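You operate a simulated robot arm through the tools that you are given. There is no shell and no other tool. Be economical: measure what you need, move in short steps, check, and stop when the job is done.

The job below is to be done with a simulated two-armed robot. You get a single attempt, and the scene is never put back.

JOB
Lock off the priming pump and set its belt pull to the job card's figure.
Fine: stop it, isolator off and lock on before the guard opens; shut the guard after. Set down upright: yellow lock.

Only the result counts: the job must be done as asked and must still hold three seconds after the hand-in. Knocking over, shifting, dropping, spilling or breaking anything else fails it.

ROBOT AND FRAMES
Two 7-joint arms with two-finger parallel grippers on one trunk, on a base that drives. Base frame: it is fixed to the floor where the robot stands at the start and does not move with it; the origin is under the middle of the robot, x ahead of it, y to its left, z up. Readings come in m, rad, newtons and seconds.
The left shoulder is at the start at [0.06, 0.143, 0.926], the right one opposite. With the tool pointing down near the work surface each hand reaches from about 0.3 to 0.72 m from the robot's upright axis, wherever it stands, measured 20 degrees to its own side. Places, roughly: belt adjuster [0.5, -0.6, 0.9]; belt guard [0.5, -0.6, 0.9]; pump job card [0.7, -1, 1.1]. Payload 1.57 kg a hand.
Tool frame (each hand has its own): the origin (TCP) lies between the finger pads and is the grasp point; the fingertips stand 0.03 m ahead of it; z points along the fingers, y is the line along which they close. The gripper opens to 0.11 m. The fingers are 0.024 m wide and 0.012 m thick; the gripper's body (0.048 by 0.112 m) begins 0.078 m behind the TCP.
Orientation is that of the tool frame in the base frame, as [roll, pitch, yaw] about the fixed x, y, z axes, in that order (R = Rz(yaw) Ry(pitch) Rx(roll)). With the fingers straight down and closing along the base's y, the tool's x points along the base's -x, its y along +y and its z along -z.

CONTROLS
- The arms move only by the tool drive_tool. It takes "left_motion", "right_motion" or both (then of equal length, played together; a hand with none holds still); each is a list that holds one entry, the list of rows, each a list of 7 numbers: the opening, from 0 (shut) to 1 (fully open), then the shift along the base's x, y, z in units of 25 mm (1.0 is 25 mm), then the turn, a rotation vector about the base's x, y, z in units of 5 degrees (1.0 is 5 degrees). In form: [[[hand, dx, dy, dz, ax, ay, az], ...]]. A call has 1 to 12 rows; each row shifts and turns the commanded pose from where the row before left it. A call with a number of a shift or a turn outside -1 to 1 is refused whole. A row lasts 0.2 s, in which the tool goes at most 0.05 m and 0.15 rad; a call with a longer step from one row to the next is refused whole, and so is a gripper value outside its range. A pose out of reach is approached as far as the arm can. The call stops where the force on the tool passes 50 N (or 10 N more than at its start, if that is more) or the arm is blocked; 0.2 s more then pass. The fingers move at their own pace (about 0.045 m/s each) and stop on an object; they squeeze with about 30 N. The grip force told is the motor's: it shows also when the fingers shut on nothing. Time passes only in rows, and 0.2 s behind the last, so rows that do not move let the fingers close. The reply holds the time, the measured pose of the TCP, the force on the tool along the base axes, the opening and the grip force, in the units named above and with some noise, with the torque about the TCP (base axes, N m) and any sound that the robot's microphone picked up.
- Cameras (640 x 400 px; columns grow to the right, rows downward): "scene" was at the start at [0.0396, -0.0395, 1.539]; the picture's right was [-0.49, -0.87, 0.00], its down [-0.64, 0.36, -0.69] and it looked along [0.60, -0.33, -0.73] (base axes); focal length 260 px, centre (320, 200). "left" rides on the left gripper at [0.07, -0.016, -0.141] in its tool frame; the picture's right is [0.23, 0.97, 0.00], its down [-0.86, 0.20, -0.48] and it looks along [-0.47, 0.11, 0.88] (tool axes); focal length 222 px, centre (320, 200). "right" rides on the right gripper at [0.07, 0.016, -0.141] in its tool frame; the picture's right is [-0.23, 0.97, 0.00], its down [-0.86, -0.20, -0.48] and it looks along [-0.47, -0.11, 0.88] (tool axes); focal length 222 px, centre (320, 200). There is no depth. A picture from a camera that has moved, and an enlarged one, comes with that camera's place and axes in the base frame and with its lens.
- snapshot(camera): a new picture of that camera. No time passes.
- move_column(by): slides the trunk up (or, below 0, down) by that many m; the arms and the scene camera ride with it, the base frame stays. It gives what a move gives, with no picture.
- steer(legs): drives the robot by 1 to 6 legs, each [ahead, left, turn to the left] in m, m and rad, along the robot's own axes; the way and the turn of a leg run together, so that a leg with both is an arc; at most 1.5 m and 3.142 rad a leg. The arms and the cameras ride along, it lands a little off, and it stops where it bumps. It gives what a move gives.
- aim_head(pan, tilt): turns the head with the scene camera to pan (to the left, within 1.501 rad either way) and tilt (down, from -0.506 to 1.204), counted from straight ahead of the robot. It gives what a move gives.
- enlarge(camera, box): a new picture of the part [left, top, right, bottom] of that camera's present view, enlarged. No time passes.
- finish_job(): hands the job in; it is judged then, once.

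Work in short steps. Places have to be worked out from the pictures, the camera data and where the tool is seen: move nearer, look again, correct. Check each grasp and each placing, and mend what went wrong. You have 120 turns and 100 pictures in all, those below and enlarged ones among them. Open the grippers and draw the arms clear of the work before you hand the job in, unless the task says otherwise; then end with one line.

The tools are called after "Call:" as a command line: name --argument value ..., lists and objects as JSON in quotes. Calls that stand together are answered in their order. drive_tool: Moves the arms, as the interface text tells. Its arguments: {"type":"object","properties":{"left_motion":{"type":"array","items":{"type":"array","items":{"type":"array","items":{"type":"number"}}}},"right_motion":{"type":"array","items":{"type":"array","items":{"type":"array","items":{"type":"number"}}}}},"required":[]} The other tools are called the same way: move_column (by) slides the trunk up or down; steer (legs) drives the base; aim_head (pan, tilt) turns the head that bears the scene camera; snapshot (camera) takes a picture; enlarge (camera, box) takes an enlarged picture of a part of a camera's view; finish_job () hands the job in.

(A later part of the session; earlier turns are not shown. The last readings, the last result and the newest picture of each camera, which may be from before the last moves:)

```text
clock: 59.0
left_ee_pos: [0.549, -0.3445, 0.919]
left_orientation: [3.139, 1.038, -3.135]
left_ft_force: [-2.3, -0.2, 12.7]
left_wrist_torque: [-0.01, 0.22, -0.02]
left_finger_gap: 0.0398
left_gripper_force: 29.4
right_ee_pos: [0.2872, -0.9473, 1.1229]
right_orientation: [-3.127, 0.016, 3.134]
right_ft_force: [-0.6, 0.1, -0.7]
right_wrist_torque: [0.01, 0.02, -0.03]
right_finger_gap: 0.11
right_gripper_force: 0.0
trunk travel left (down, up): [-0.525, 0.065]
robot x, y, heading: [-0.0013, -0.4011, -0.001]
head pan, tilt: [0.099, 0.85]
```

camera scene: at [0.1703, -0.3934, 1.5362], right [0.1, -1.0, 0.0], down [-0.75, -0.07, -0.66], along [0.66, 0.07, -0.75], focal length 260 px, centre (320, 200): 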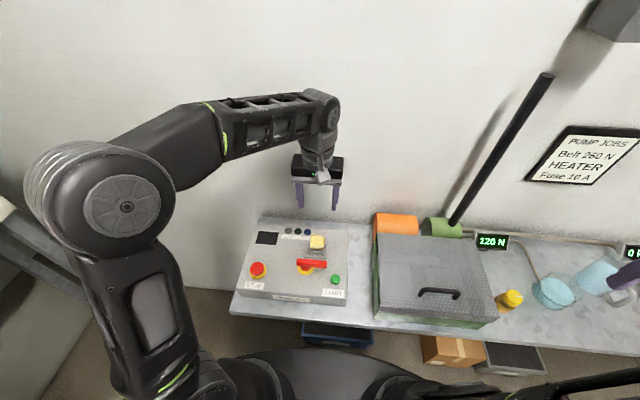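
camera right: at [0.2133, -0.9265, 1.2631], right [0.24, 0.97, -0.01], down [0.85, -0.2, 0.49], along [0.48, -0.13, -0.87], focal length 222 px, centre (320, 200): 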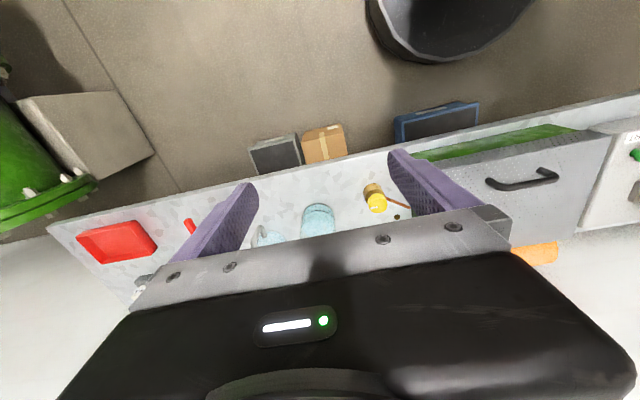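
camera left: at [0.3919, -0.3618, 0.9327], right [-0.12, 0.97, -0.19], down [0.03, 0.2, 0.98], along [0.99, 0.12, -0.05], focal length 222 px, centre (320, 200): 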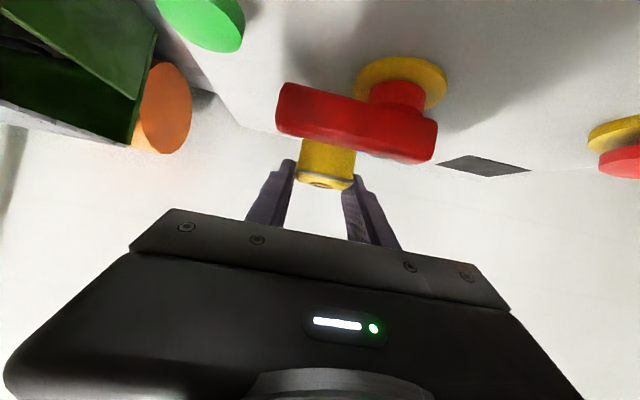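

Contact at 0.919 with 13 N, as predicted for the seat. I check the lamp.

Call:
enlarge --camera "scene" --box '[280, 170, 360, 230]'

Call:
enlarge --camera "left" --box '[270, 90, 390, 210]'

```text
6.67 times, centred on (320, 200) of scene
camera zoom: at [0.0468, -0.3933, 1.5365], right [0.1, -1.0, 0.0], down [-0.75, -0.07, -0.66], along [0.66, 0.07, -0.75], focal length 1735 px, centre (320, 200)
```

zoom: 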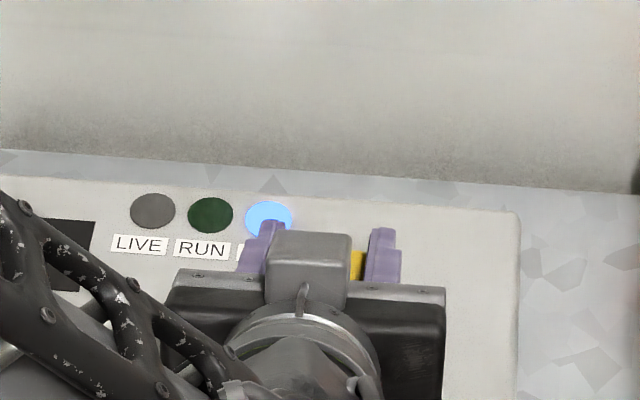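

```text
3.33 times, centred on (330, 150) of left
camera zoom: at [0.3918, -0.362, 0.9297], right [-0.12, 0.97, -0.2], down [0.02, 0.2, 0.98], along [0.99, 0.12, -0.05], focal length 740 px, centre (287, 367)
```

zoom: 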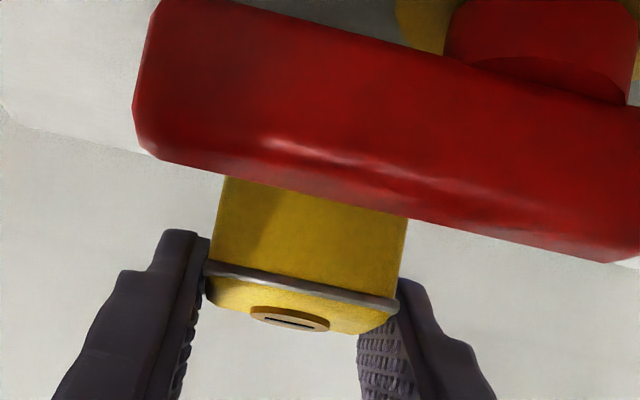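

The LOCK lamp is lit and the lock is within about 2° of upright. I ease the preload and open gently.

Call:
drive_tool --left_motion '[[[0, 0, 0, 0.06, 0, 0, 0], [0, 0, 0, 0, 0, 0, 0], [0.37, 0, 0, 0, 0, 0, 0], [0.4, 0, 0, 0, 0, 0, 0], [0.45, 0, 0, 0, 0, 0, 0], [0.5, 0, 0, 0, 0, 0, 0], [0.55, 0, 0, 0, 0, 0, 0], [0.6, 0, 0, 0, 0, 0, 0]]]'

Call:
enlarge --camera "left" --box '[270, 90, 390, 210]'

```text
clock: 60.8
left_ee_pos: [0.549, -0.3448, 0.9186]
left_orientation: [3.14, 1.029, -3.135]
left_ft_force: [0.2, -0.1, -0.4]
left_wrist_torque: [0.02, -0.01, -0.01]
left_finger_gap: 0.0659
left_gripper_force: 0.0
right_ee_pos: [0.2882, -0.9458, 1.1221]
right_orientation: [-3.129, 0.016, 3.133]
right_ft_force: [0.2, 0.0, 0.5]
right_wrist_torque: [-0.01, -0.02, -0.03]
right_finger_gap: 0.1101
right_gripper_force: 0.0
trunk travel left (down, up): [-0.525, 0.065]
robot x, y, heading: [-0.0014, -0.4013, 0.003]
head pan, tilt: [0.099, 0.85]
```

```text
3.33 times, centred on (330, 150) of left
camera zoom: at [0.3919, -0.3617, 0.9298], right [-0.12, 0.97, -0.19], down [0.03, 0.2, 0.98], along [0.99, 0.12, -0.05], focal length 740 px, centre (287, 367)
```

zoom: 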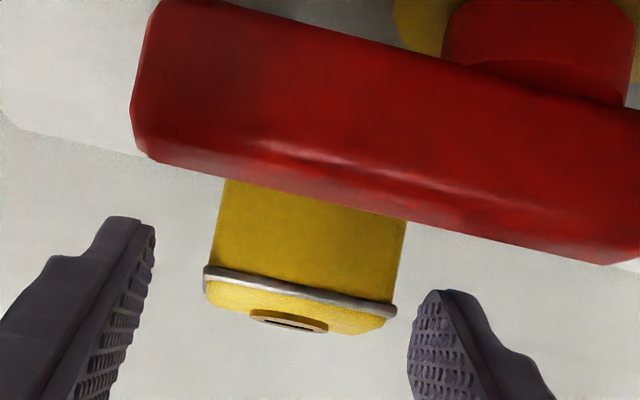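

It stands by itself. I withdraw back along the tool axis, then up and away.

Call:
drive_tool --left_motion '[[[0.62, -0.4, 0, 0.24, 0, 0, 0], [0.62, -0.8, 0, 0.5, 0, 0, 0], [0.62, -0.8, 0, 0.6, 0, 0, 0], [0.62, -0.8, 0, 0.8, 0, 0, 0], [0.62, -0.3, 0, 1, 0, 1, 0], [0.62, 0, 0.5, 1, 0, 1, 0], [0.62, 0, 1, 1, 0, 1, 0], [0.62, 0, 1, 0.5, 0, 1, 0], [0.62, 0, 1, 0, 0, 1, 0], [0.62, 0, 1, 0, 0, 1, 0], [0.62, 0, 1, 0, 0, 1, 0], [0.62, 0, 1, 0, 0, 1, 0]]]'

Call:
enlarge --camera "scene" --box '[250, 160, 370, 250]'

```text
clock: 63.4
left_ee_pos: [0.4714, -0.1809, 1.0577]
left_orientation: [3.136, 0.331, -3.138]
left_ft_force: [-0.2, 0.2, -0.6]
left_wrist_torque: [-0.02, 0.03, -0.04]
left_finger_gap: 0.068
left_gripper_force: 0.1
right_ee_pos: [0.2886, -0.9446, 1.1217]
right_orientation: [-3.126, 0.014, 3.134]
right_ft_force: [0.5, 0.0, 0.0]
right_wrist_torque: [-0.01, 0.05, 0.01]
right_finger_gap: 0.11
right_gripper_force: 0.0
trunk travel left (down, up): [-0.525, 0.065]
robot x, y, heading: [0.0031, -0.4002, 0.002]
head pan, tilt: [0.099, 0.85]
```

```text
4.44 times, centred on (310, 205) of scene
camera zoom: at [0.0486, -0.3929, 1.5363], right [0.1, -1.0, 0.0], down [-0.75, -0.07, -0.66], along [0.66, 0.07, -0.75], focal length 1157 px, centre (364, 178)
```

zoom: 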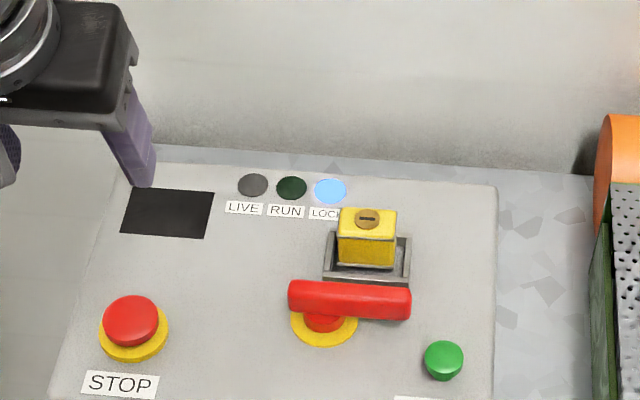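

The lock stands upright in the frame with the LOCK lamp lit. Now the guard: I aim the head at it.

Call:
aim_head --pan -0.6 --tilt 0.9

Call:
enlarge --camera "scene" --box '[200, 80, 440, 240]'

```text
clock: 64.5
left_ee_pos: [0.4718, -0.1823, 1.0593]
left_orientation: [3.135, 0.333, -3.138]
left_ft_force: [-0.8, -0.6, 0.6]
left_wrist_torque: [0.03, 0.03, 0.02]
left_finger_gap: 0.068
left_gripper_force: 0.0
right_ee_pos: [0.288, -0.9466, 1.1219]
right_orientation: [-3.128, 0.015, 3.135]
right_ft_force: [-0.7, -0.2, -0.3]
right_wrist_torque: [-0.03, -0.01, 0.0]
right_finger_gap: 0.1098
right_gripper_force: 0.1
trunk travel left (down, up): [-0.525, 0.065]
robot x, y, heading: [0.0022, -0.3954, 0.003]
head pan, tilt: [-0.6, 0.901]
```

```text
2.50 times, centred on (320, 160) of scene
camera zoom: at [0.0328, -0.4435, 1.5324], right [-0.56, -0.83, 0.0], down [-0.65, 0.44, -0.62], along [0.51, -0.35, -0.78], focal length 651 px, centre (320, 300)
```

zoom: 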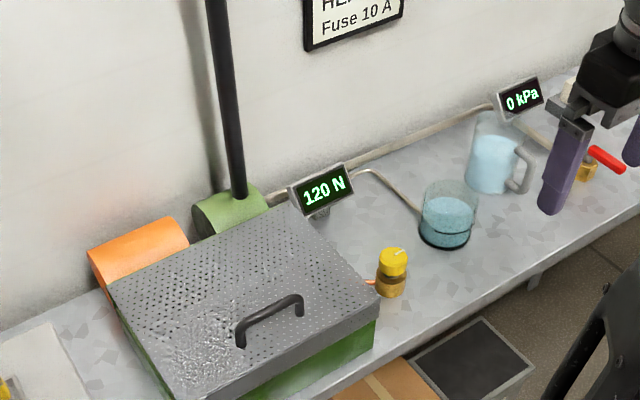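

The handle bar runs along y, centred at about [0.44, -0.652, 0.927]. I bring the right hand over it while turning the fingers to close along x.

Call:
drive_tool --right_motion '[[[1, 0.45, 0.98, -0.1, 0, 0, 1], [1, 0.45, 0.98, -0.1, 0, 0, 1], [1, 0.45, 0.98, -0.1, 0, 0, 1], [1, 0.45, 0.98, -0.1, 0, 0, 1], [1, 0.45, 0.98, -0.1, 0, 0, 1], [1, 0.45, 0.98, -0.1, 0, 0, 1], [1, 0.45, 0.98, -0.1, 0, 0, 1], [1, 0.45, 0.98, -0.1, 0, 0, 1], [0.7, 0.45, 0.98, -0.1, 0, 0, 1], [0.7, 0.45, 0.98, -0.1, 0, 0, 1], [0.7, 0.45, 0.98, -0.1, 0, 0, 1], [0.7, 0.45, 0.98, -0.1, 0, 0, 1]]]'

Call:
drive_tool --right_motion '[[[0.7, 0, 0, -0.5, 0, 0, 1], [0.7, 0, 0, -0.5, 0, 0, 1], [0.7, 0, 0, -0.5, 0, 0, 1], [0.7, 0, 0, -0.5, 0, 0, 1], [0.7, 0, 0, -0.5, 0, 0, 1], [0.7, 0, 0, -0.5, 0, 0, 1]]]'

Call:
snapshot --camera "right"

Call:
enlarge --camera "scene" --box '[200, 100, 380, 240]'

```text
clock: 67.1
left_ee_pos: [0.4718, -0.1813, 1.0585]
left_orientation: [3.138, 0.333, -3.137]
left_ft_force: [-0.4, -1.2, -0.1]
left_wrist_torque: [-0.02, -0.03, 0.05]
left_finger_gap: 0.068
left_gripper_force: 0.0
right_ee_pos: [0.4225, -0.6516, 1.0897]
right_orientation: [-3.126, 0.014, -2.099]
right_ft_force: [-0.1, 0.4, 0.9]
right_wrist_torque: [-0.03, 0.01, 0.0]
right_finger_gap: 0.0771
right_gripper_force: 0.0
trunk travel left (down, up): [-0.525, 0.065]
robot x, y, heading: [-0.0005, -0.402, 0.001]
head pan, tilt: [-0.6, 0.901]
```

```text
clock: 68.5
left_ee_pos: [0.4723, -0.1815, 1.0578]
left_orientation: [3.135, 0.333, -3.138]
left_ft_force: [-0.4, 0.0, -0.1]
left_wrist_torque: [-0.01, 0.01, -0.03]
left_finger_gap: 0.068
left_gripper_force: 0.0
right_ee_pos: [0.4229, -0.6536, 1.016]
right_orientation: [-3.126, 0.015, -1.577]
right_ft_force: [-0.2, -0.3, -0.2]
right_wrist_torque: [-0.01, 0.03, 0.02]
right_finger_gap: 0.0767
right_gripper_force: 0.1
trunk travel left (down, up): [-0.525, 0.065]
robot x, y, heading: [0.0004, -0.3977, 0.0]
head pan, tilt: [-0.6, 0.901]
```

```text
29 pictures are left
camera right: at [0.4014, -0.7235, 1.1577], right [-0.97, 0.23, -0.01], down [0.2, 0.85, 0.49], along [0.13, 0.48, -0.87], focal length 222 px, centre (320, 200)
```

right: 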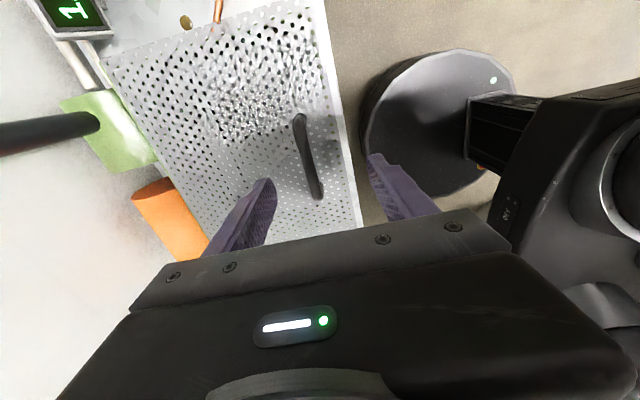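

```text
2.86 times, centred on (290, 170) of scene
camera zoom: at [0.0329, -0.4437, 1.5324], right [-0.57, -0.82, 0.0], down [-0.65, 0.44, -0.62], along [0.51, -0.35, -0.78], focal length 744 px, centre (406, 286)
```

zoom: 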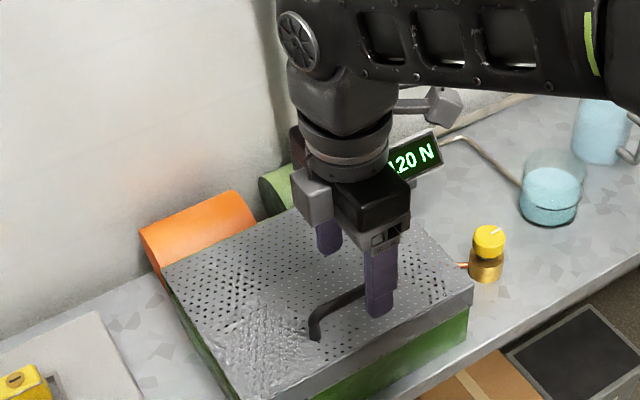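

The handle bar is at x ≈ 0.4365, y from -0.69 to -0.60. I centre on it, descend to TCP z 0.930, and close.

Call:
drive_tool --right_motion '[[[0.7, 0.54, 0.2, -0.8, 0, 0, 0], [0.7, 0, 0, -1, 0, 0, 0], [0.7, 0, 0, -1, 0, 0, 0], [0.7, 0, 0, -0.6, 0, 0, 0], [0.7, 0, 0, 0, 0, 0, 0], [0, 0, 0, 0, 0, 0, 0], [0, 0, 0, 0, 0, 0, 0], [0, 0, 0, 0, 0, 0, 0], [0, 0, 0, 0, 0, 0, 0], [0, 0, 0, 0, 0, 0, 0]]]'

Call:
enlarge --camera "scene" --box '[200, 100, 380, 240]'

```text
clock: 69.6
left_ee_pos: [0.4675, -0.1812, 1.0612]
left_orientation: [3.138, 0.337, -3.137]
left_ft_force: [0.3, -0.2, 0.4]
left_wrist_torque: [-0.04, -0.06, 0.03]
left_finger_gap: 0.0682
left_gripper_force: 0.1
right_ee_pos: [0.4376, -0.6457, 0.9413]
right_orientation: [-3.103, 0.013, -1.579]
right_ft_force: [-21.8, 1.3, 37.1]
right_wrist_torque: [-0.23, -0.54, 0.05]
right_finger_gap: 0.0749
right_gripper_force: 0.0
trunk travel left (down, up): [-0.525, 0.065]
robot x, y, heading: [0.0026, -0.3991, -0.006]
head pan, tilt: [-0.6, 0.901]
stopped in row 5 (right hand): the force on the tool passed its limit at 56 N (the readings are from after the stop); the commanded pose is now the measured one
```

```text
2.86 times, centred on (290, 170) of scene
camera zoom: at [0.0262, -0.4418, 1.5331], right [-0.57, -0.82, 0.0], down [-0.64, 0.44, -0.62], along [0.52, -0.35, -0.78], focal length 744 px, centre (406, 286)
```

zoom: 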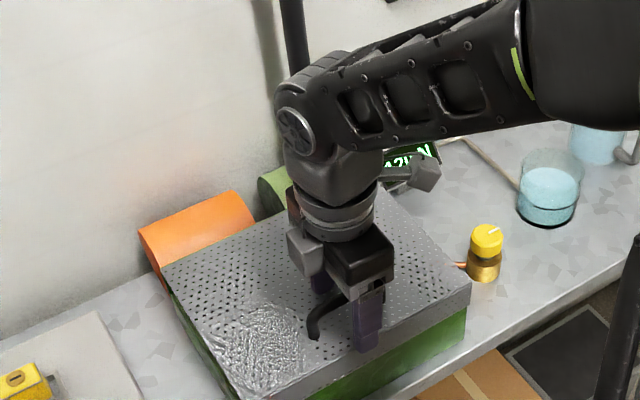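

The tips touched the lid at z ≈ 0.911, so I rise 10 mm and close on the bar.

Call:
drive_tool --right_motion '[[[0.7, 0, 0, 0.4, 0, 0, 0], [0, 0, 0, 0, 0, 0, 0], [0, 0, 0, 0, 0, 0, 0], [0, 0, 0, 0, 0, 0, 0], [0, 0, 0, 0, 0, 0, 0], [0, 0, 0, 0, 0, 0, 0], [0, 0, 0, 0, 0, 0, 0]]]'

Call:
snapshot --camera "right"

```text
clock: 70.8
left_ee_pos: [0.4757, -0.1824, 1.0585]
left_orientation: [3.138, 0.33, -3.139]
left_ft_force: [-0.4, -0.1, 0.0]
left_wrist_torque: [0.0, 0.07, 0.0]
left_finger_gap: 0.0684
left_gripper_force: 0.1
right_ee_pos: [0.4356, -0.6492, 0.9431]
right_orientation: [-3.138, 0.012, -1.576]
right_ft_force: [3.8, -1.0, 5.5]
right_wrist_torque: [-0.11, 0.61, 0.24]
right_finger_gap: 0.012
right_gripper_force: 17.3
trunk travel left (down, up): [-0.525, 0.065]
robot x, y, heading: [0.0015, -0.4018, -0.005]
head pan, tilt: [-0.6, 0.901]
stopped in row 6 (right hand): the force on the tool passed its limit at 54 N (the readings are from after the stop); the commanded pose is now the measured one
```

```text
26 pictures are left
camera right: at [0.4159, -0.7184, 1.0849], right [-0.97, 0.23, 0.0], down [0.2, 0.85, 0.49], along [0.11, 0.47, -0.87], focal length 222 px, centre (320, 200)
```

right: 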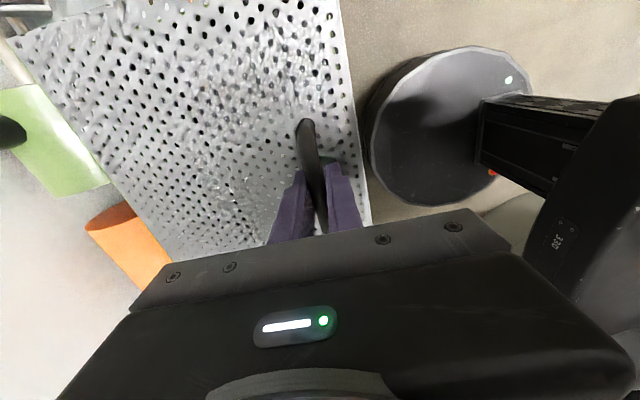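

I have the bar (12 mm gap). I lift along an arc about a rear hinge near [0.615, 0.90], just 15° first to test the forces.

Call:
drive_tool --right_motion '[[[0, 0.167, 0, 0.617, 0, 0, 0], [0, 0.22, 0, 0.6, 0, 0, 0], [0, 0.27, 0, 0.58, 0, 0, 0], [0, 0, 0, 0, 0, 0, 0]]]'

Call:
enlarge --camera "scene" --box '[200, 80, 380, 240]'

```text
clock: 71.8
left_ee_pos: [0.4719, -0.1835, 1.0582]
left_orientation: [3.134, 0.332, -3.138]
left_ft_force: [0.6, 0.1, -0.3]
left_wrist_torque: [0.01, 0.02, 0.01]
left_finger_gap: 0.0684
left_gripper_force: 0.2
right_ee_pos: [0.4491, -0.647, 0.9875]
right_orientation: [-3.136, 0.011, -1.578]
right_ft_force: [11.0, 1.6, -7.8]
right_wrist_torque: [-0.06, 0.18, 0.3]
right_finger_gap: 0.0116
right_gripper_force: 29.2
trunk travel left (down, up): [-0.525, 0.065]
robot x, y, heading: [-0.002, -0.4002, -0.005]
head pan, tilt: [-0.6, 0.901]
```

```text
2.50 times, centred on (290, 160) of scene
camera zoom: at [0.0339, -0.4437, 1.5324], right [-0.57, -0.82, 0.0], down [-0.65, 0.44, -0.62], along [0.51, -0.35, -0.78], focal length 651 px, centre (395, 300)
```

zoom: 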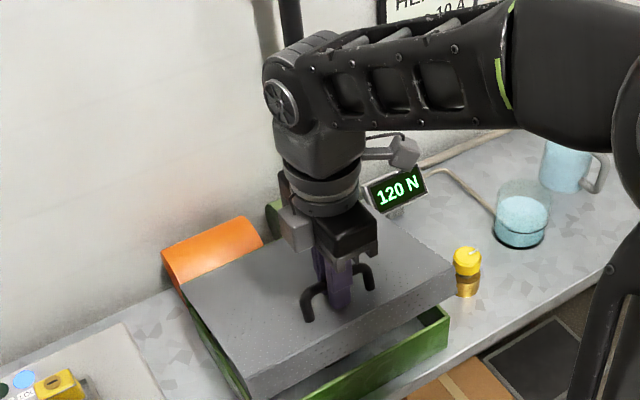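

The lid swings on its rear hinge as expected, with small forces. I continue the arc 35° more.

Call:
drive_tool --right_motion '[[[0, 0.38, 0, 0.553, 0, 0, 0], [0, 0.4, 0, 0.523, 0, 0, 0], [0, 0.42, 0, 0.489, 0, 0, 0], [0, 0.453, 0, 0.452, 0, 0, 0], [0, 0.491, 0, 0.41, 0, 0, 0], [0, 0.525, 0, 0.366, 0, 0, 0], [0, 0.555, 0, 0.319, 0, 0, 0]]]'

```text
clock: 73.5
left_ee_pos: [0.47, -0.1821, 1.0594]
left_orientation: [3.136, 0.336, -3.137]
left_ft_force: [-0.9, 0.2, -0.1]
left_wrist_torque: [0.03, -0.02, 0.03]
left_finger_gap: 0.0683
left_gripper_force: 0.1
right_ee_pos: [0.5273, -0.6475, 1.067]
right_orientation: [-3.133, 0.011, -1.578]
right_ft_force: [-4.8, -1.0, 8.5]
right_wrist_torque: [-0.15, 0.04, 0.26]
right_finger_gap: 0.0117
right_gripper_force: 29.2
trunk travel left (down, up): [-0.525, 0.065]
robot x, y, heading: [0.0044, -0.3986, -0.002]
head pan, tilt: [-0.6, 0.901]
```

The lid is about 50° open with low forces. I continue another 30°, then look.

Call:
drive_tool --right_motion '[[[0, 0.598, 0, 0.279, 0, 0, 0], [0, 0.62, 0, 0.226, 0, 0, 0], [0, 0.637, 0, 0.171, 0, 0, 0], [0, 0.65, 0, 0.115, 0, 0, 0], [0, 0.657, 0, 0.057, 0, 0, 0], [0, 0.66, 0, 0, 0, 0, 0]]]'

Call:
snapshot --camera "scene"

```text
clock: 74.8
left_ee_pos: [0.4706, -0.1817, 1.0594]
left_orientation: [3.138, 0.332, -3.138]
left_ft_force: [0.2, -0.6, 0.1]
left_wrist_torque: [0.0, 0.01, 0.01]
left_finger_gap: 0.0685
left_gripper_force: 0.1
right_ee_pos: [0.5582, -0.648, 1.0791]
right_orientation: [-3.132, 0.009, -1.578]
right_ft_force: [-0.4, 0.0, 4.8]
right_wrist_torque: [0.04, -0.09, 0.4]
right_finger_gap: 0.0115
right_gripper_force: 28.7
right hand out of reach, approached as far as the arm can: row 3, 4, 5, 6
trunk travel left (down, up): [-0.525, 0.065]
robot x, y, heading: [0.0028, -0.4006, -0.004]
head pan, tilt: [-0.6, 0.901]
```

```text
24 pictures are left
camera scene: at [0.0313, -0.4433, 1.5324], right [-0.57, -0.82, 0.0], down [-0.65, 0.44, -0.62], along [0.51, -0.35, -0.78], focal length 260 px, centre (320, 200)
```

scene: 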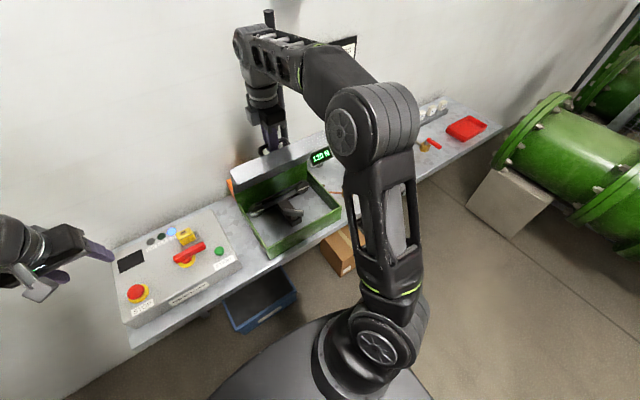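

The arm is at its reach limit with the lid about 60° open. I loosen the fingers around the bar so it can slide, and drive forward 0.06 m to carry the lid on.

Call:
drive_tool --right_motion '[[[0.26, 0, 0, 0.1, 0, 0, 0], [0.26, 0, 0, 0.1, 0, 0, 0]]]'

Call:
steer --legs '[[0.06, 0, 0]]'

Call:
snapshot --camera "scene"

```text
clock: 75.5
left_ee_pos: [0.4715, -0.1826, 1.0597]
left_orientation: [3.134, 0.335, -3.139]
left_ft_force: [0.2, 0.0, -0.8]
left_wrist_torque: [0.04, -0.03, -0.02]
left_finger_gap: 0.0683
left_gripper_force: 0.1
right_ee_pos: [0.5587, -0.649, 1.0806]
right_orientation: [-3.136, 0.009, -1.58]
right_ft_force: [0.0, -0.2, -0.7]
right_wrist_torque: [0.03, 0.0, 0.0]
right_finger_gap: 0.0284
right_gripper_force: 0.1
trunk travel left (down, up): [-0.525, 0.065]
robot x, y, heading: [0.0012, -0.4014, -0.001]
head pan, tilt: [-0.6, 0.901]
```

```text
clock: 76.4
left_ee_pos: [0.5321, -0.183, 1.0591]
left_orientation: [3.133, 0.331, -3.138]
left_ft_force: [-0.2, 0.4, -0.6]
left_wrist_torque: [0.01, 0.01, -0.02]
left_finger_gap: 0.0683
left_gripper_force: 0.0
right_ee_pos: [0.6199, -0.6492, 1.0798]
right_orientation: [-3.135, 0.011, -1.578]
right_ft_force: [0.6, -0.4, -0.3]
right_wrist_torque: [0.0, 0.03, -0.01]
right_finger_gap: 0.0288
right_gripper_force: 0.1
trunk travel left (down, up): [-0.525, 0.065]
robot x, y, heading: [0.0612, -0.3971, -0.004]
head pan, tilt: [-0.6, 0.901]
```

```text
23 pictures are left
camera scene: at [0.0935, -0.4438, 1.5323], right [-0.57, -0.82, 0.0], down [-0.65, 0.44, -0.62], along [0.51, -0.35, -0.78], focal length 260 px, centre (320, 200)
```

scene: 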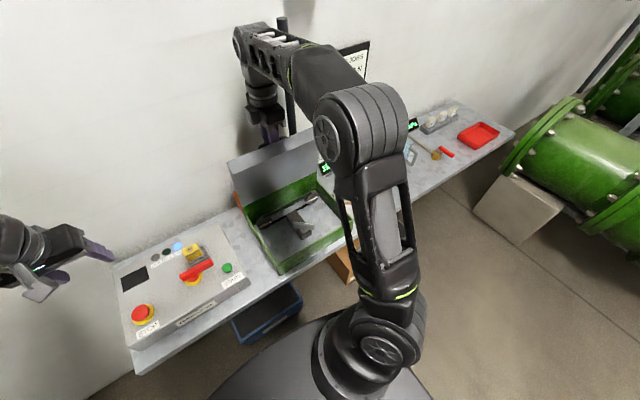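

The lid is nearly vertical and the forces are nil. I drive another 0.06 m.

Call:
steer --legs '[[0.06, 0, 0]]'

Call:
enlarge --camera "scene" --box '[180, 60, 380, 285]'

```text
clock: 77.4
left_ee_pos: [0.5901, -0.1826, 1.059]
left_orientation: [3.135, 0.333, -3.139]
left_ft_force: [0.9, -0.5, 0.2]
left_wrist_torque: [0.0, 0.03, 0.0]
left_finger_gap: 0.068
left_gripper_force: 0.1
right_ee_pos: [0.6784, -0.6487, 1.0802]
right_orientation: [-3.131, 0.011, -1.577]
right_ft_force: [-0.2, 0.3, -0.5]
right_wrist_torque: [-0.02, 0.02, -0.03]
right_finger_gap: 0.0286
right_gripper_force: 0.1
trunk travel left (down, up): [-0.525, 0.065]
robot x, y, heading: [0.1174, -0.4041, -0.002]
head pan, tilt: [-0.6, 0.901]
```

```text
1.78 times, centred on (280, 172) of scene
camera zoom: at [0.1522, -0.4438, 1.5324], right [-0.57, -0.82, 0.0], down [-0.65, 0.44, -0.62], along [0.51, -0.35, -0.78], focal length 463 px, centre (391, 249)
```

zoom: 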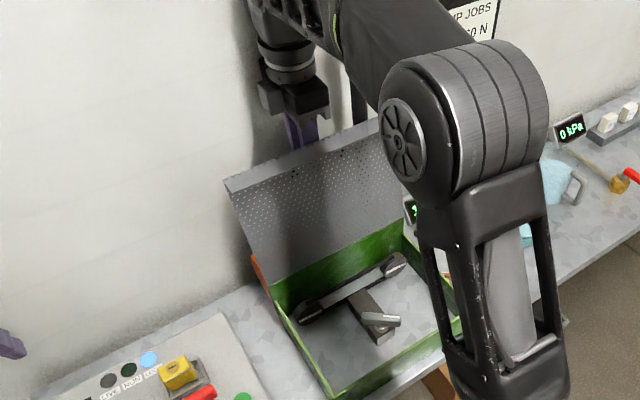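

The lid is at about 95°. I push on a bit further to find its stop before letting go.

Call:
drive_tool --right_motion '[[[0.26, 0.4, 0, -0.1, 0, 0, 0], [0.26, 0.4, 0, -0.1, 0, 0, 0], [0.26, 0.4, 0, -0.1, 0, 0, 0], [0.26, 0, 0, 0, 0, 0, 0]]]'

```text
clock: 78.4
left_ee_pos: [0.5913, -0.1827, 1.0594]
left_orientation: [3.134, 0.334, -3.138]
left_ft_force: [0.5, 0.6, 0.9]
left_wrist_torque: [0.01, 0.01, -0.02]
left_finger_gap: 0.0682
left_gripper_force: 0.1
right_ee_pos: [0.6789, -0.6488, 1.0812]
right_orientation: [-3.132, 0.011, -1.578]
right_ft_force: [0.3, -0.7, -0.3]
right_wrist_torque: [0.0, -0.03, -0.02]
right_finger_gap: 0.0286
right_gripper_force: 0.1
right hand out of reach, approached as far as the arm can: row 1, 2, 3
trunk travel left (down, up): [-0.525, 0.065]
robot x, y, heading: [0.1211, -0.3985, 0.002]
head pan, tilt: [-0.6, 0.901]
```

I can't reach further. I check where the bar sits between the fingers, to see which way the lid leans.

Call:
snapshot --camera "right"

```text
21 pictures are left
camera right: at [0.6588, -0.719, 1.2231], right [-0.97, 0.23, -0.01], down [0.2, 0.85, 0.49], along [0.12, 0.47, -0.87], focal length 222 px, centre (320, 200)
```

right: 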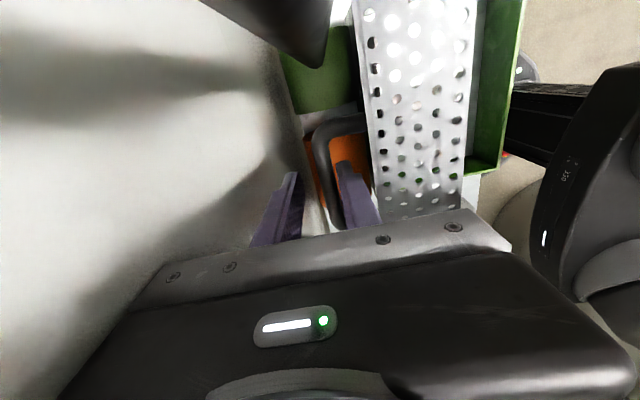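

The bar is near the -x finger and the lid is about vertical. I drive 0.03 m more to take the lid safely past vertical.

Call:
steer --legs '[[0.035, 0, 0]]'

Call:
snapshot --camera "right"

```text
clock: 79.2
left_ee_pos: [0.5976, -0.1838, 1.0614]
left_orientation: [3.136, 0.338, 3.141]
left_ft_force: [0.2, 0.7, 0.1]
left_wrist_torque: [-0.01, 0.0, 0.0]
left_finger_gap: 0.068
left_gripper_force: 0.2
right_ee_pos: [0.6781, -0.6479, 1.0839]
right_orientation: [3.133, 0.011, -1.573]
right_ft_force: [-28.2, 2.5, 7.8]
right_wrist_torque: [-0.24, -4.0, 0.63]
right_finger_gap: 0.0284
right_gripper_force: 0.1
trunk travel left (down, up): [-0.525, 0.065]
robot x, y, heading: [0.1324, -0.4012, -0.003]
head pan, tilt: [-0.6, 0.901]
stopped in leg 1: the force on the tool passed its limit at 79 N (the readings are from after the stop); the commanded pose is now the measured one
```

```text
20 pictures are left
camera right: at [0.661, -0.7195, 1.2255], right [-0.97, 0.23, 0.01], down [0.2, 0.85, 0.49], along [0.1, 0.48, -0.87], focal length 222 px, centre (320, 200)
```

right: 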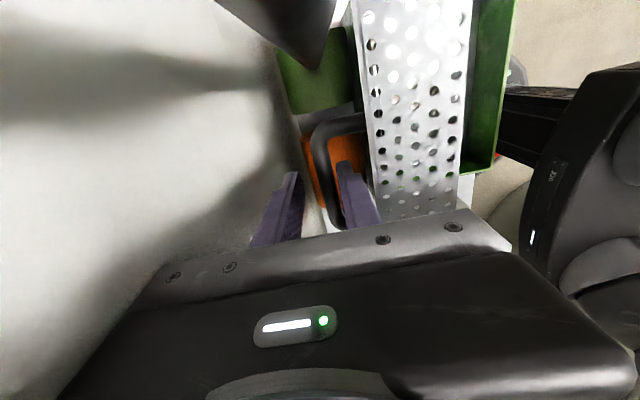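

The hand's body is touching the wall, since the contact lies about 0.14 m above the TCP. I back off 15 mm, then lift the fingers slowly out of the handle and check the lid.

Call:
steer --legs '[[-0.015, 0, 0]]'

Call:
drive_tool --right_motion '[[[0.26, 0, 0, 0, 0, 0, 0], [0.3, 0, 0, 0.4, 0, 0, 0], [0.3, 0, 0, 0, 0, 0, 0]]]'

Call:
snapshot --camera "right"

```text
clock: 80.0
left_ee_pos: [0.587, -0.181, 1.0607]
left_orientation: [3.137, 0.334, -3.14]
left_ft_force: [0.0, -0.1, 0.7]
left_wrist_torque: [-0.04, -0.03, 0.0]
left_finger_gap: 0.068
left_gripper_force: 0.1
right_ee_pos: [0.6685, -0.6489, 1.0792]
right_orientation: [3.13, 0.013, -1.573]
right_ft_force: [-1.3, 0.4, 0.2]
right_wrist_torque: [0.03, 0.01, 0.0]
right_finger_gap: 0.0284
right_gripper_force: 0.0
trunk travel left (down, up): [-0.525, 0.065]
robot x, y, heading: [0.119, -0.4025, -0.003]
head pan, tilt: [-0.6, 0.901]
```

```text
clock: 80.8
left_ee_pos: [0.5877, -0.1834, 1.0588]
left_orientation: [3.137, 0.335, -3.14]
left_ft_force: [0.1, -1.2, 0.7]
left_wrist_torque: [0.02, 0.01, 0.02]
left_finger_gap: 0.0683
left_gripper_force: 0.1
right_ee_pos: [0.6694, -0.6487, 1.0793]
right_orientation: [3.131, 0.014, -1.572]
right_ft_force: [-0.6, 0.3, 0.0]
right_wrist_torque: [-0.05, -0.01, 0.04]
right_finger_gap: 0.0331
right_gripper_force: 0.0
right hand out of reach, approached as far as the arm can: row 2
trunk travel left (down, up): [-0.525, 0.065]
robot x, y, heading: [0.1131, -0.3997, -0.001]
head pan, tilt: [-0.6, 0.901]
```

```text
19 pictures are left
camera right: at [0.6525, -0.7197, 1.2221], right [-0.97, 0.23, 0.01], down [0.21, 0.85, 0.49], along [0.1, 0.48, -0.87], focal length 222 px, centre (320, 200)
```

right: 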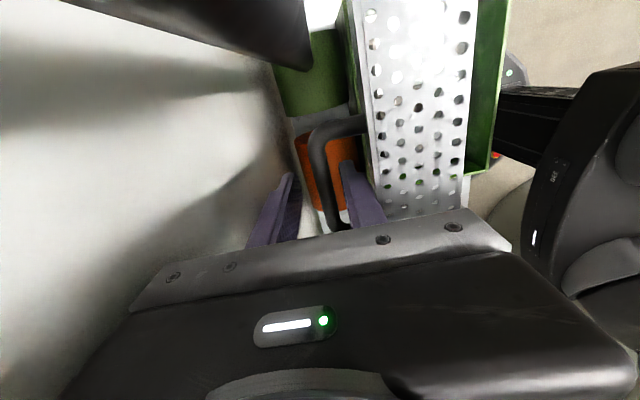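

The bar did not follow the hand, so the lid stays open by itself. I raise the trunk to lift the fingers out of the handle.

Call:
move_column --by 0.063

Call:
drive_tool --right_motion '[[[0.26, -0.1, 0, 0.5, 0, 0, 0], [0.26, -0.1, 0, 0.5, 0, 0, 0], [0.26, 0, 0, 0.5, 0, 0, 0]]]'

Call:
snapshot --camera "right"

```text
clock: 81.8
left_ee_pos: [0.5879, -0.1836, 1.1216]
left_orientation: [3.136, 0.333, -3.139]
left_ft_force: [-0.9, -0.5, 0.3]
left_wrist_torque: [0.02, 0.01, -0.01]
left_finger_gap: 0.0683
left_gripper_force: 0.0
right_ee_pos: [0.6691, -0.6479, 1.1419]
right_orientation: [3.131, 0.012, -1.572]
right_ft_force: [-0.5, 0.2, -0.9]
right_wrist_torque: [-0.01, 0.02, 0.01]
right_finger_gap: 0.033
right_gripper_force: 0.0
trunk travel left (down, up): [-0.588, 0.002]
robot x, y, heading: [0.1146, -0.3993, -0.001]
head pan, tilt: [-0.6, 0.901]
```

```text
clock: 82.6
left_ee_pos: [0.5867, -0.1831, 1.122]
left_orientation: [3.136, 0.331, -3.14]
left_ft_force: [-1.1, 0.5, 0.4]
left_wrist_torque: [0.03, -0.01, 0.0]
left_finger_gap: 0.0681
left_gripper_force: 0.1
right_ee_pos: [0.6695, -0.6488, 1.1418]
right_orientation: [3.13, 0.014, -1.571]
right_ft_force: [0.2, 0.3, 0.3]
right_wrist_torque: [-0.02, -0.02, 0.0]
right_finger_gap: 0.0286
right_gripper_force: 0.1
right hand out of reach, approached as far as the arm can: row 1, 2, 3
trunk travel left (down, up): [-0.588, 0.002]
robot x, y, heading: [0.1142, -0.4019, -0.001]
head pan, tilt: [-0.6, 0.901]
```

```text
18 pictures are left
camera right: at [0.6525, -0.7197, 1.2851], right [-0.97, 0.23, 0.01], down [0.21, 0.85, 0.49], along [0.1, 0.48, -0.87], focal length 222 px, centre (320, 200)
```

right: 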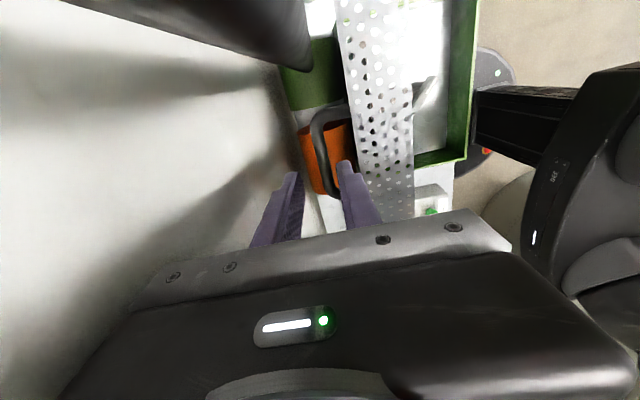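

The fingertips (z 1.112) are above the bar. I slide the hand sideways along +y, parallel to the lid, to clear it.

Call:
drive_tool --right_motion '[[[0.26, 0.1, 0.7, 0, 0, 0, 0], [0.26, 0, 0.8, 0, 0, 0, 0], [0.26, 0, 0.8, 0, 0, 0, 0], [0.26, 0, 0.8, 0, 0, 0, 0], [0.26, 0, 0.8, 0, 0, 0, 0], [0.26, 0, 0.8, 0, 0, 0, 0], [0.26, 0, 0.8, 0, 0, 0, 0], [0.26, 0, 0.8, 0, 0, 0, 0], [0.26, 0, 0.8, 0, 0, 0, 0], [0.26, 0, 0.8, 0, 0, 0, 0]]]'

Call:
enlarge --camera "scene" --box '[160, 40, 400, 260]'

```text
clock: 84.8
left_ee_pos: [0.5865, -0.1834, 1.1219]
left_orientation: [3.135, 0.333, -3.14]
left_ft_force: [0.8, 0.5, 0.5]
left_wrist_torque: [0.01, -0.01, 0.04]
left_finger_gap: 0.0684
left_gripper_force: 0.1
right_ee_pos: [0.6694, -0.6495, 1.1428]
right_orientation: [3.128, 0.012, -1.574]
right_ft_force: [0.0, 0.8, 0.6]
right_wrist_torque: [-0.03, 0.04, 0.02]
right_finger_gap: 0.0288
right_gripper_force: 0.0
right hand out of reach, approached as far as the arm can: row 1, 2, 3, 4, 5, 6, 7, 8, 9, 10
trunk travel left (down, up): [-0.588, 0.002]
robot x, y, heading: [0.1162, -0.4001, -0.005]
head pan, tilt: [-0.6, 0.901]
```

```text
1.82 times, centred on (280, 150) of scene
camera zoom: at [0.1479, -0.4438, 1.5954], right [-0.57, -0.82, 0.0], down [-0.65, 0.44, -0.62], along [0.51, -0.35, -0.78], focal length 473 px, centre (393, 291)
```

zoom: 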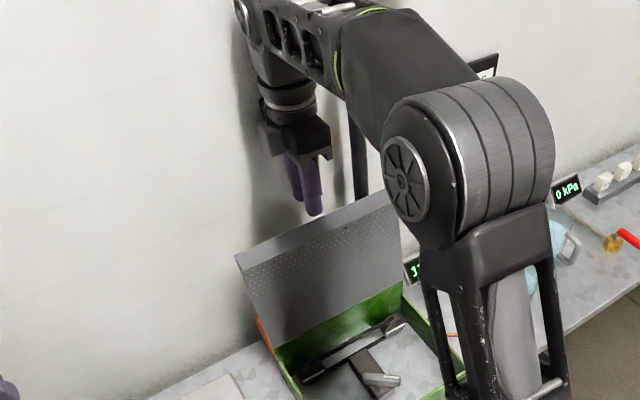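

The arm won't move from this stretched pose, so I shift the base 0.2 m to the left instead. This carries the fingers out past the lid's end.

Call:
steer --legs '[[0, 0.2, 0]]'

Call:
steer --legs '[[-0.12, 0, 0]]'

Call:
snapshot --camera "scene"

```text
clock: 86.4
left_ee_pos: [0.5884, 0.0177, 1.1225]
left_orientation: [3.136, 0.332, -3.138]
left_ft_force: [0.0, -0.4, -0.2]
left_wrist_torque: [-0.02, -0.02, -0.02]
left_finger_gap: 0.0683
left_gripper_force: 0.1
right_ee_pos: [0.6697, -0.4469, 1.1432]
right_orientation: [3.129, 0.011, -1.574]
right_ft_force: [0.6, -0.4, 0.5]
right_wrist_torque: [-0.03, -0.04, 0.04]
right_finger_gap: 0.0284
right_gripper_force: 0.1
trunk travel left (down, up): [-0.588, 0.002]
robot x, y, heading: [0.1198, -0.2, -0.003]
head pan, tilt: [-0.6, 0.901]
```

```text
clock: 87.6
left_ee_pos: [0.4665, 0.0159, 1.1235]
left_orientation: [3.136, 0.337, -3.138]
left_ft_force: [-0.3, 0.6, 0.3]
left_wrist_torque: [0.01, -0.03, 0.03]
left_finger_gap: 0.0683
left_gripper_force: 0.0
right_ee_pos: [0.5492, -0.4487, 1.1435]
right_orientation: [3.131, 0.012, -1.574]
right_ft_force: [-0.6, 0.3, -0.3]
right_wrist_torque: [-0.02, -0.02, 0.0]
right_finger_gap: 0.0287
right_gripper_force: 0.0
trunk travel left (down, up): [-0.588, 0.002]
robot x, y, heading: [-0.0024, -0.2009, -0.006]
head pan, tilt: [-0.6, 0.901]
```

```text
16 pictures are left
camera scene: at [0.0269, -0.244, 1.5955], right [-0.57, -0.82, 0.0], down [-0.64, 0.45, -0.62], along [0.51, -0.35, -0.78], focal length 260 px, centre (320, 200)
```

scene: 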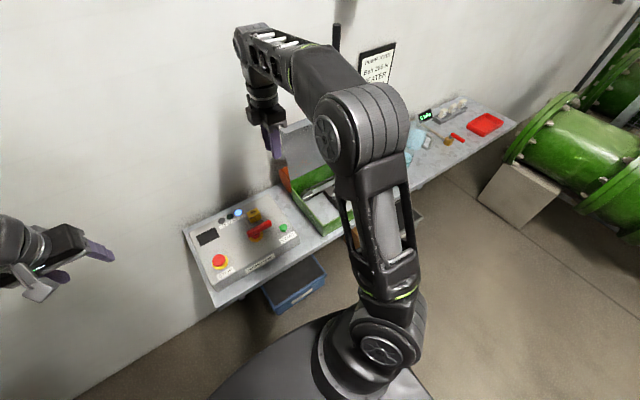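

The lid stays open and the lock is in place. I pull the right hand back, return the base to the right, and look into the guard.

Call:
drive_tool --right_motion '[[[0.26, -0.9, 0, 0, 0, 0, 0], [0.26, -0.9, 0, 0, 0, 0, 0], [0.26, -0.9, 0, 0, 0, 0, 0], [0.26, -0.9, 0, 0, 0, 0, 0], [0.26, -0.9, 0, 0, 0, 0, 0], [0.26, -0.9, 0, 0, 0, 0, 0], [0.26, -0.9, 0, 0, 0, 0, 0], [0.26, -0.9, 0, 0, 0, 0, 0], [0.26, -0.9, 0, 0, 0, 0, 0]]]'

Call:
steer --legs '[[0, -0.2, 0]]'

Call:
enlarge --camera "scene" --box '[170, 70, 410, 230]'

```text
clock: 89.6
left_ee_pos: [0.4672, 0.0167, 1.123]
left_orientation: [3.138, 0.333, -3.14]
left_ft_force: [0.2, -0.3, -0.4]
left_wrist_torque: [-0.02, -0.01, -0.01]
left_finger_gap: 0.0685
left_gripper_force: 0.0
right_ee_pos: [0.3473, -0.449, 1.144]
right_orientation: [3.13, 0.012, -1.573]
right_ft_force: [-0.8, -0.2, 0.2]
right_wrist_torque: [0.03, -0.05, 0.01]
right_finger_gap: 0.0286
right_gripper_force: 0.1
trunk travel left (down, up): [-0.588, 0.002]
robot x, y, heading: [-0.0022, -0.2016, 0.002]
head pan, tilt: [-0.6, 0.901]
```

```text
clock: 91.2
left_ee_pos: [0.468, -0.1846, 1.1221]
left_orientation: [3.134, 0.334, -3.14]
left_ft_force: [-0.9, -0.8, 0.5]
left_wrist_torque: [0.02, 0.0, 0.0]
left_finger_gap: 0.0682
left_gripper_force: 0.2
right_ee_pos: [0.347, -0.6494, 1.1425]
right_orientation: [3.128, 0.012, -1.575]
right_ft_force: [0.0, -0.8, 0.5]
right_wrist_torque: [0.0, 0.0, -0.02]
right_finger_gap: 0.0286
right_gripper_force: 0.0
trunk travel left (down, up): [-0.588, 0.002]
robot x, y, heading: [-0.0015, -0.4019, -0.002]
head pan, tilt: [-0.6, 0.901]
```

```text
2.50 times, centred on (290, 150) of scene
camera zoom: at [0.028, -0.4452, 1.5954], right [-0.57, -0.82, 0.0], down [-0.65, 0.45, -0.62], along [0.51, -0.35, -0.78], focal length 651 px, centre (395, 325)
```

zoom: 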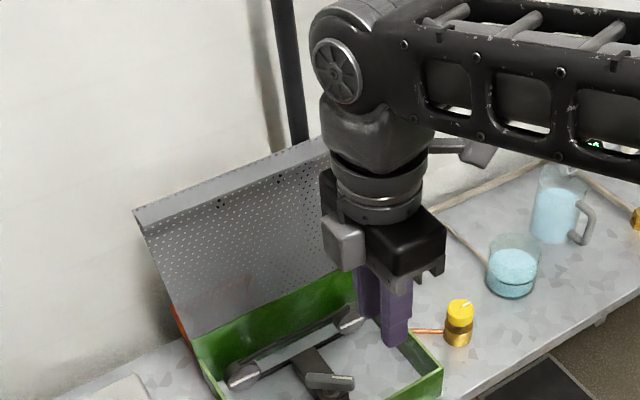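

The hand blocks the view a little, so I look with the right wrist camera, which points into the box.

Call:
snapshot --camera "right"

```text
14 pictures are left
camera right: at [0.3301, -0.7212, 1.2851], right [-0.97, 0.23, 0.01], down [0.21, 0.85, 0.49], along [0.1, 0.48, -0.87], focal length 222 px, centre (320, 200)
```

right: 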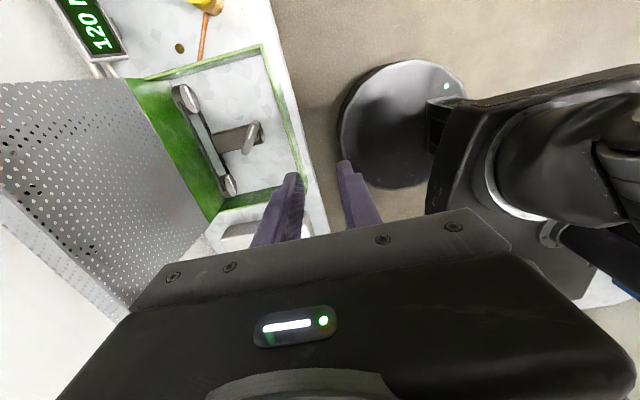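

There is a belt on two pulleys with a bracket and small lever on the near side. I move the right hand aside and zoom with the scene camera.

Call:
drive_tool --right_motion '[[[0.26, 0, -1, 0, 0, 0, 0], [0.26, 0, -1, 0, 0, 0, 0], [0.26, 0, -1, 0, 0, 0, 0], [0.26, 0, -1, 0, 0, 0, 0], [0.26, 0, -1, 0, 0, 0, 0], [0.26, 0, -1, 0, 0, 0, 0], [0.26, 0, -1, 0, 0, 0, 0], [0.26, 0, -1, 0, 0, 0, 0]]]'

Call:
enlarge --camera "scene" --box '[230, 150, 360, 250]'

```text
clock: 93.0
left_ee_pos: [0.4679, -0.1838, 1.1213]
left_orientation: [3.134, 0.334, -3.14]
left_ft_force: [-0.7, -0.9, -0.4]
left_wrist_torque: [0.03, 0.04, -0.05]
left_finger_gap: 0.0682
left_gripper_force: 0.0
right_ee_pos: [0.3456, -0.849, 1.1437]
right_orientation: [3.129, 0.011, -1.572]
right_ft_force: [-0.5, 1.2, -1.2]
right_wrist_torque: [0.03, -0.01, 0.01]
right_finger_gap: 0.0286
right_gripper_force: 0.1
trunk travel left (down, up): [-0.588, 0.002]
robot x, y, heading: [-0.0065, -0.3979, -0.007]
head pan, tilt: [-0.6, 0.901]
```

```text
4.00 times, centred on (295, 200) of scene
camera zoom: at [0.0282, -0.4442, 1.5954], right [-0.57, -0.82, 0.0], down [-0.65, 0.45, -0.62], along [0.51, -0.35, -0.78], focal length 1041 px, centre (420, 200)
```

zoom: 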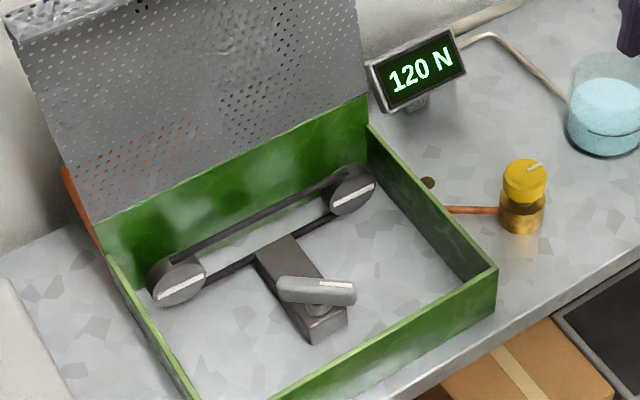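

The adjuster is a bar knob on a vertical pivot at about [0.475, -0.649, 0.855], with its bar at about 53° from x. I bring the right hand above it, turned so that the fingers straddle the bar.

Call:
drive_tool --right_motion '[[[0.5, 0.577, 0.889, -0.6, 0, 0, -0.81], [0.5, 0.577, 0.889, -0.6, 0, 0, -0.81], [0.5, 0.577, 0.889, -0.6, 0, 0, -0.81], [0.5, 0.577, 0.889, -0.6, 0, 0, -0.81], [0.5, 0.577, 0.889, -0.6, 0, 0, -0.81], [0.5, 0.577, 0.889, -0.6, 0, 0, -0.81], [0.5, 0.577, 0.889, -0.6, 0, 0, -0.81], [0.5, 0.577, 0.889, -0.6, 0, 0, -0.81], [0.5, 0.577, 0.889, -0.6, 0, 0, -0.81], [0.5, 0, 0, -0.8, 0, 0, 0], [0.5, 0, 0, -0.8, 0, 0, 0], [0.5, 0, 0, 0, 0, 0, 0]]]'

Call:
snapshot --camera "right"

```text
clock: 95.6
left_ee_pos: [0.4675, -0.183, 1.1222]
left_orientation: [3.137, 0.333, -3.14]
left_ft_force: [0.5, 0.3, -0.2]
left_wrist_torque: [-0.01, 0.01, 0.01]
left_finger_gap: 0.0679
left_gripper_force: 0.1
right_ee_pos: [0.4758, -0.6492, 0.9679]
right_orientation: [3.131, 0.011, -2.21]
right_ft_force: [-0.5, -0.4, -0.9]
right_wrist_torque: [-0.04, -0.01, 0.04]
right_finger_gap: 0.0551
right_gripper_force: 0.1
trunk travel left (down, up): [-0.588, 0.002]
robot x, y, heading: [-0.005, -0.4004, 0.003]
head pan, tilt: [-0.6, 0.901]
```

```text
12 pictures are left
camera right: at [0.4196, -0.6975, 1.1104], right [-0.65, 0.76, 0.01], down [0.67, 0.56, 0.49], along [0.36, 0.32, -0.87], focal length 222 px, centre (320, 200)
```

right: 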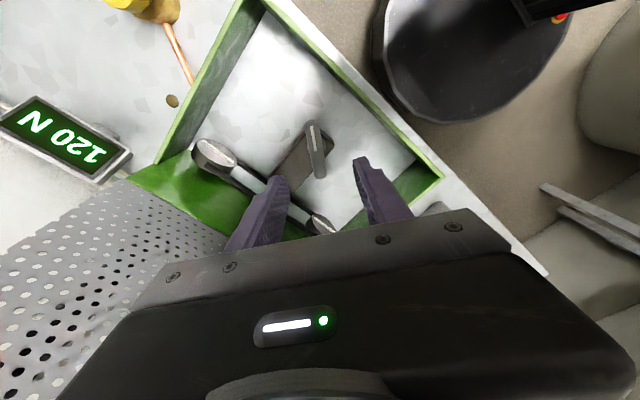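

The bar is centred between the fingers at [0.477, -0.650] and the alignment is right. I descend to z 0.878 and grip.

Call:
drive_tool --right_motion '[[[0.5, 0.05, -0.04, -0.9, 0, 0, 0], [0.5, 0, 0, -0.9, 0, 0, 0], [0.5, 0, 0, -0.9, 0, 0, 0], [0.5, 0, 0, -0.5, 0, 0, 0], [0.5, 0, 0, -0.35, 0, 0, 0], [0.5, 0, 0, 0, 0, 0, 0], [0, 0, 0, 0, 0, 0, 0], [0, 0, 0, 0, 0, 0, 0], [0, 0, 0, 0, 0, 0, 0], [0, 0, 0, 0, 0, 0, 0]]]'

```text
clock: 97.8
left_ee_pos: [0.4676, -0.1835, 1.1212]
left_orientation: [3.134, 0.333, -3.141]
left_ft_force: [-0.1, 0.9, -0.1]
left_wrist_torque: [-0.02, -0.01, 0.0]
left_finger_gap: 0.0682
left_gripper_force: 0.0
right_ee_pos: [0.4789, -0.6508, 0.8796]
right_orientation: [3.13, 0.012, -2.209]
right_ft_force: [4.9, -3.1, -1.1]
right_wrist_torque: [-0.27, -0.58, 0.01]
right_finger_gap: 0.016
right_gripper_force: 28.3
trunk travel left (down, up): [-0.588, 0.002]
robot x, y, heading: [-0.0018, -0.403, 0.002]
head pan, tilt: [-0.6, 0.901]
```

Gripped at 16 mm. I try 20° clockwise and read the display.

Call:
drive_tool --right_motion '[[[0, 0, 0, 0, 0, 0, -1], [0, 0, 0, 0, 0, 0, -1], [0, 0, 0, 0, 0, 0, -1], [0, 0, 0, 0, 0, 0, -1], [0, 0, 0, 0, 0, 0, 0]]]'

Call:
snapshot --camera "right"

```text
clock: 99.0
left_ee_pos: [0.4676, -0.1828, 1.1212]
left_orientation: [3.136, 0.334, -3.138]
left_ft_force: [1.0, -0.5, -0.4]
left_wrist_torque: [-0.01, 0.04, 0.0]
left_finger_gap: 0.0686
left_gripper_force: 0.0
right_ee_pos: [0.4793, -0.6507, 0.8793]
right_orientation: [3.129, 0.014, -2.56]
right_ft_force: [5.7, -4.4, 2.4]
right_wrist_torque: [-0.31, -0.73, -0.04]
right_finger_gap: 0.016
right_gripper_force: 31.8
trunk travel left (down, up): [-0.588, 0.002]
robot x, y, heading: [-0.001, -0.401, -0.007]
head pan, tilt: [-0.6, 0.901]
```

```text
11 pictures are left
camera right: at [0.4087, -0.6771, 1.0214], right [-0.34, 0.94, 0.01], down [0.82, 0.29, 0.49], along [0.45, 0.18, -0.87], focal length 222 px, centre (320, 200)
```

right: 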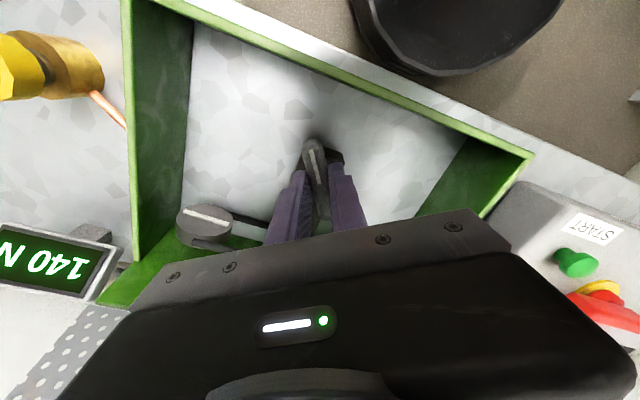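

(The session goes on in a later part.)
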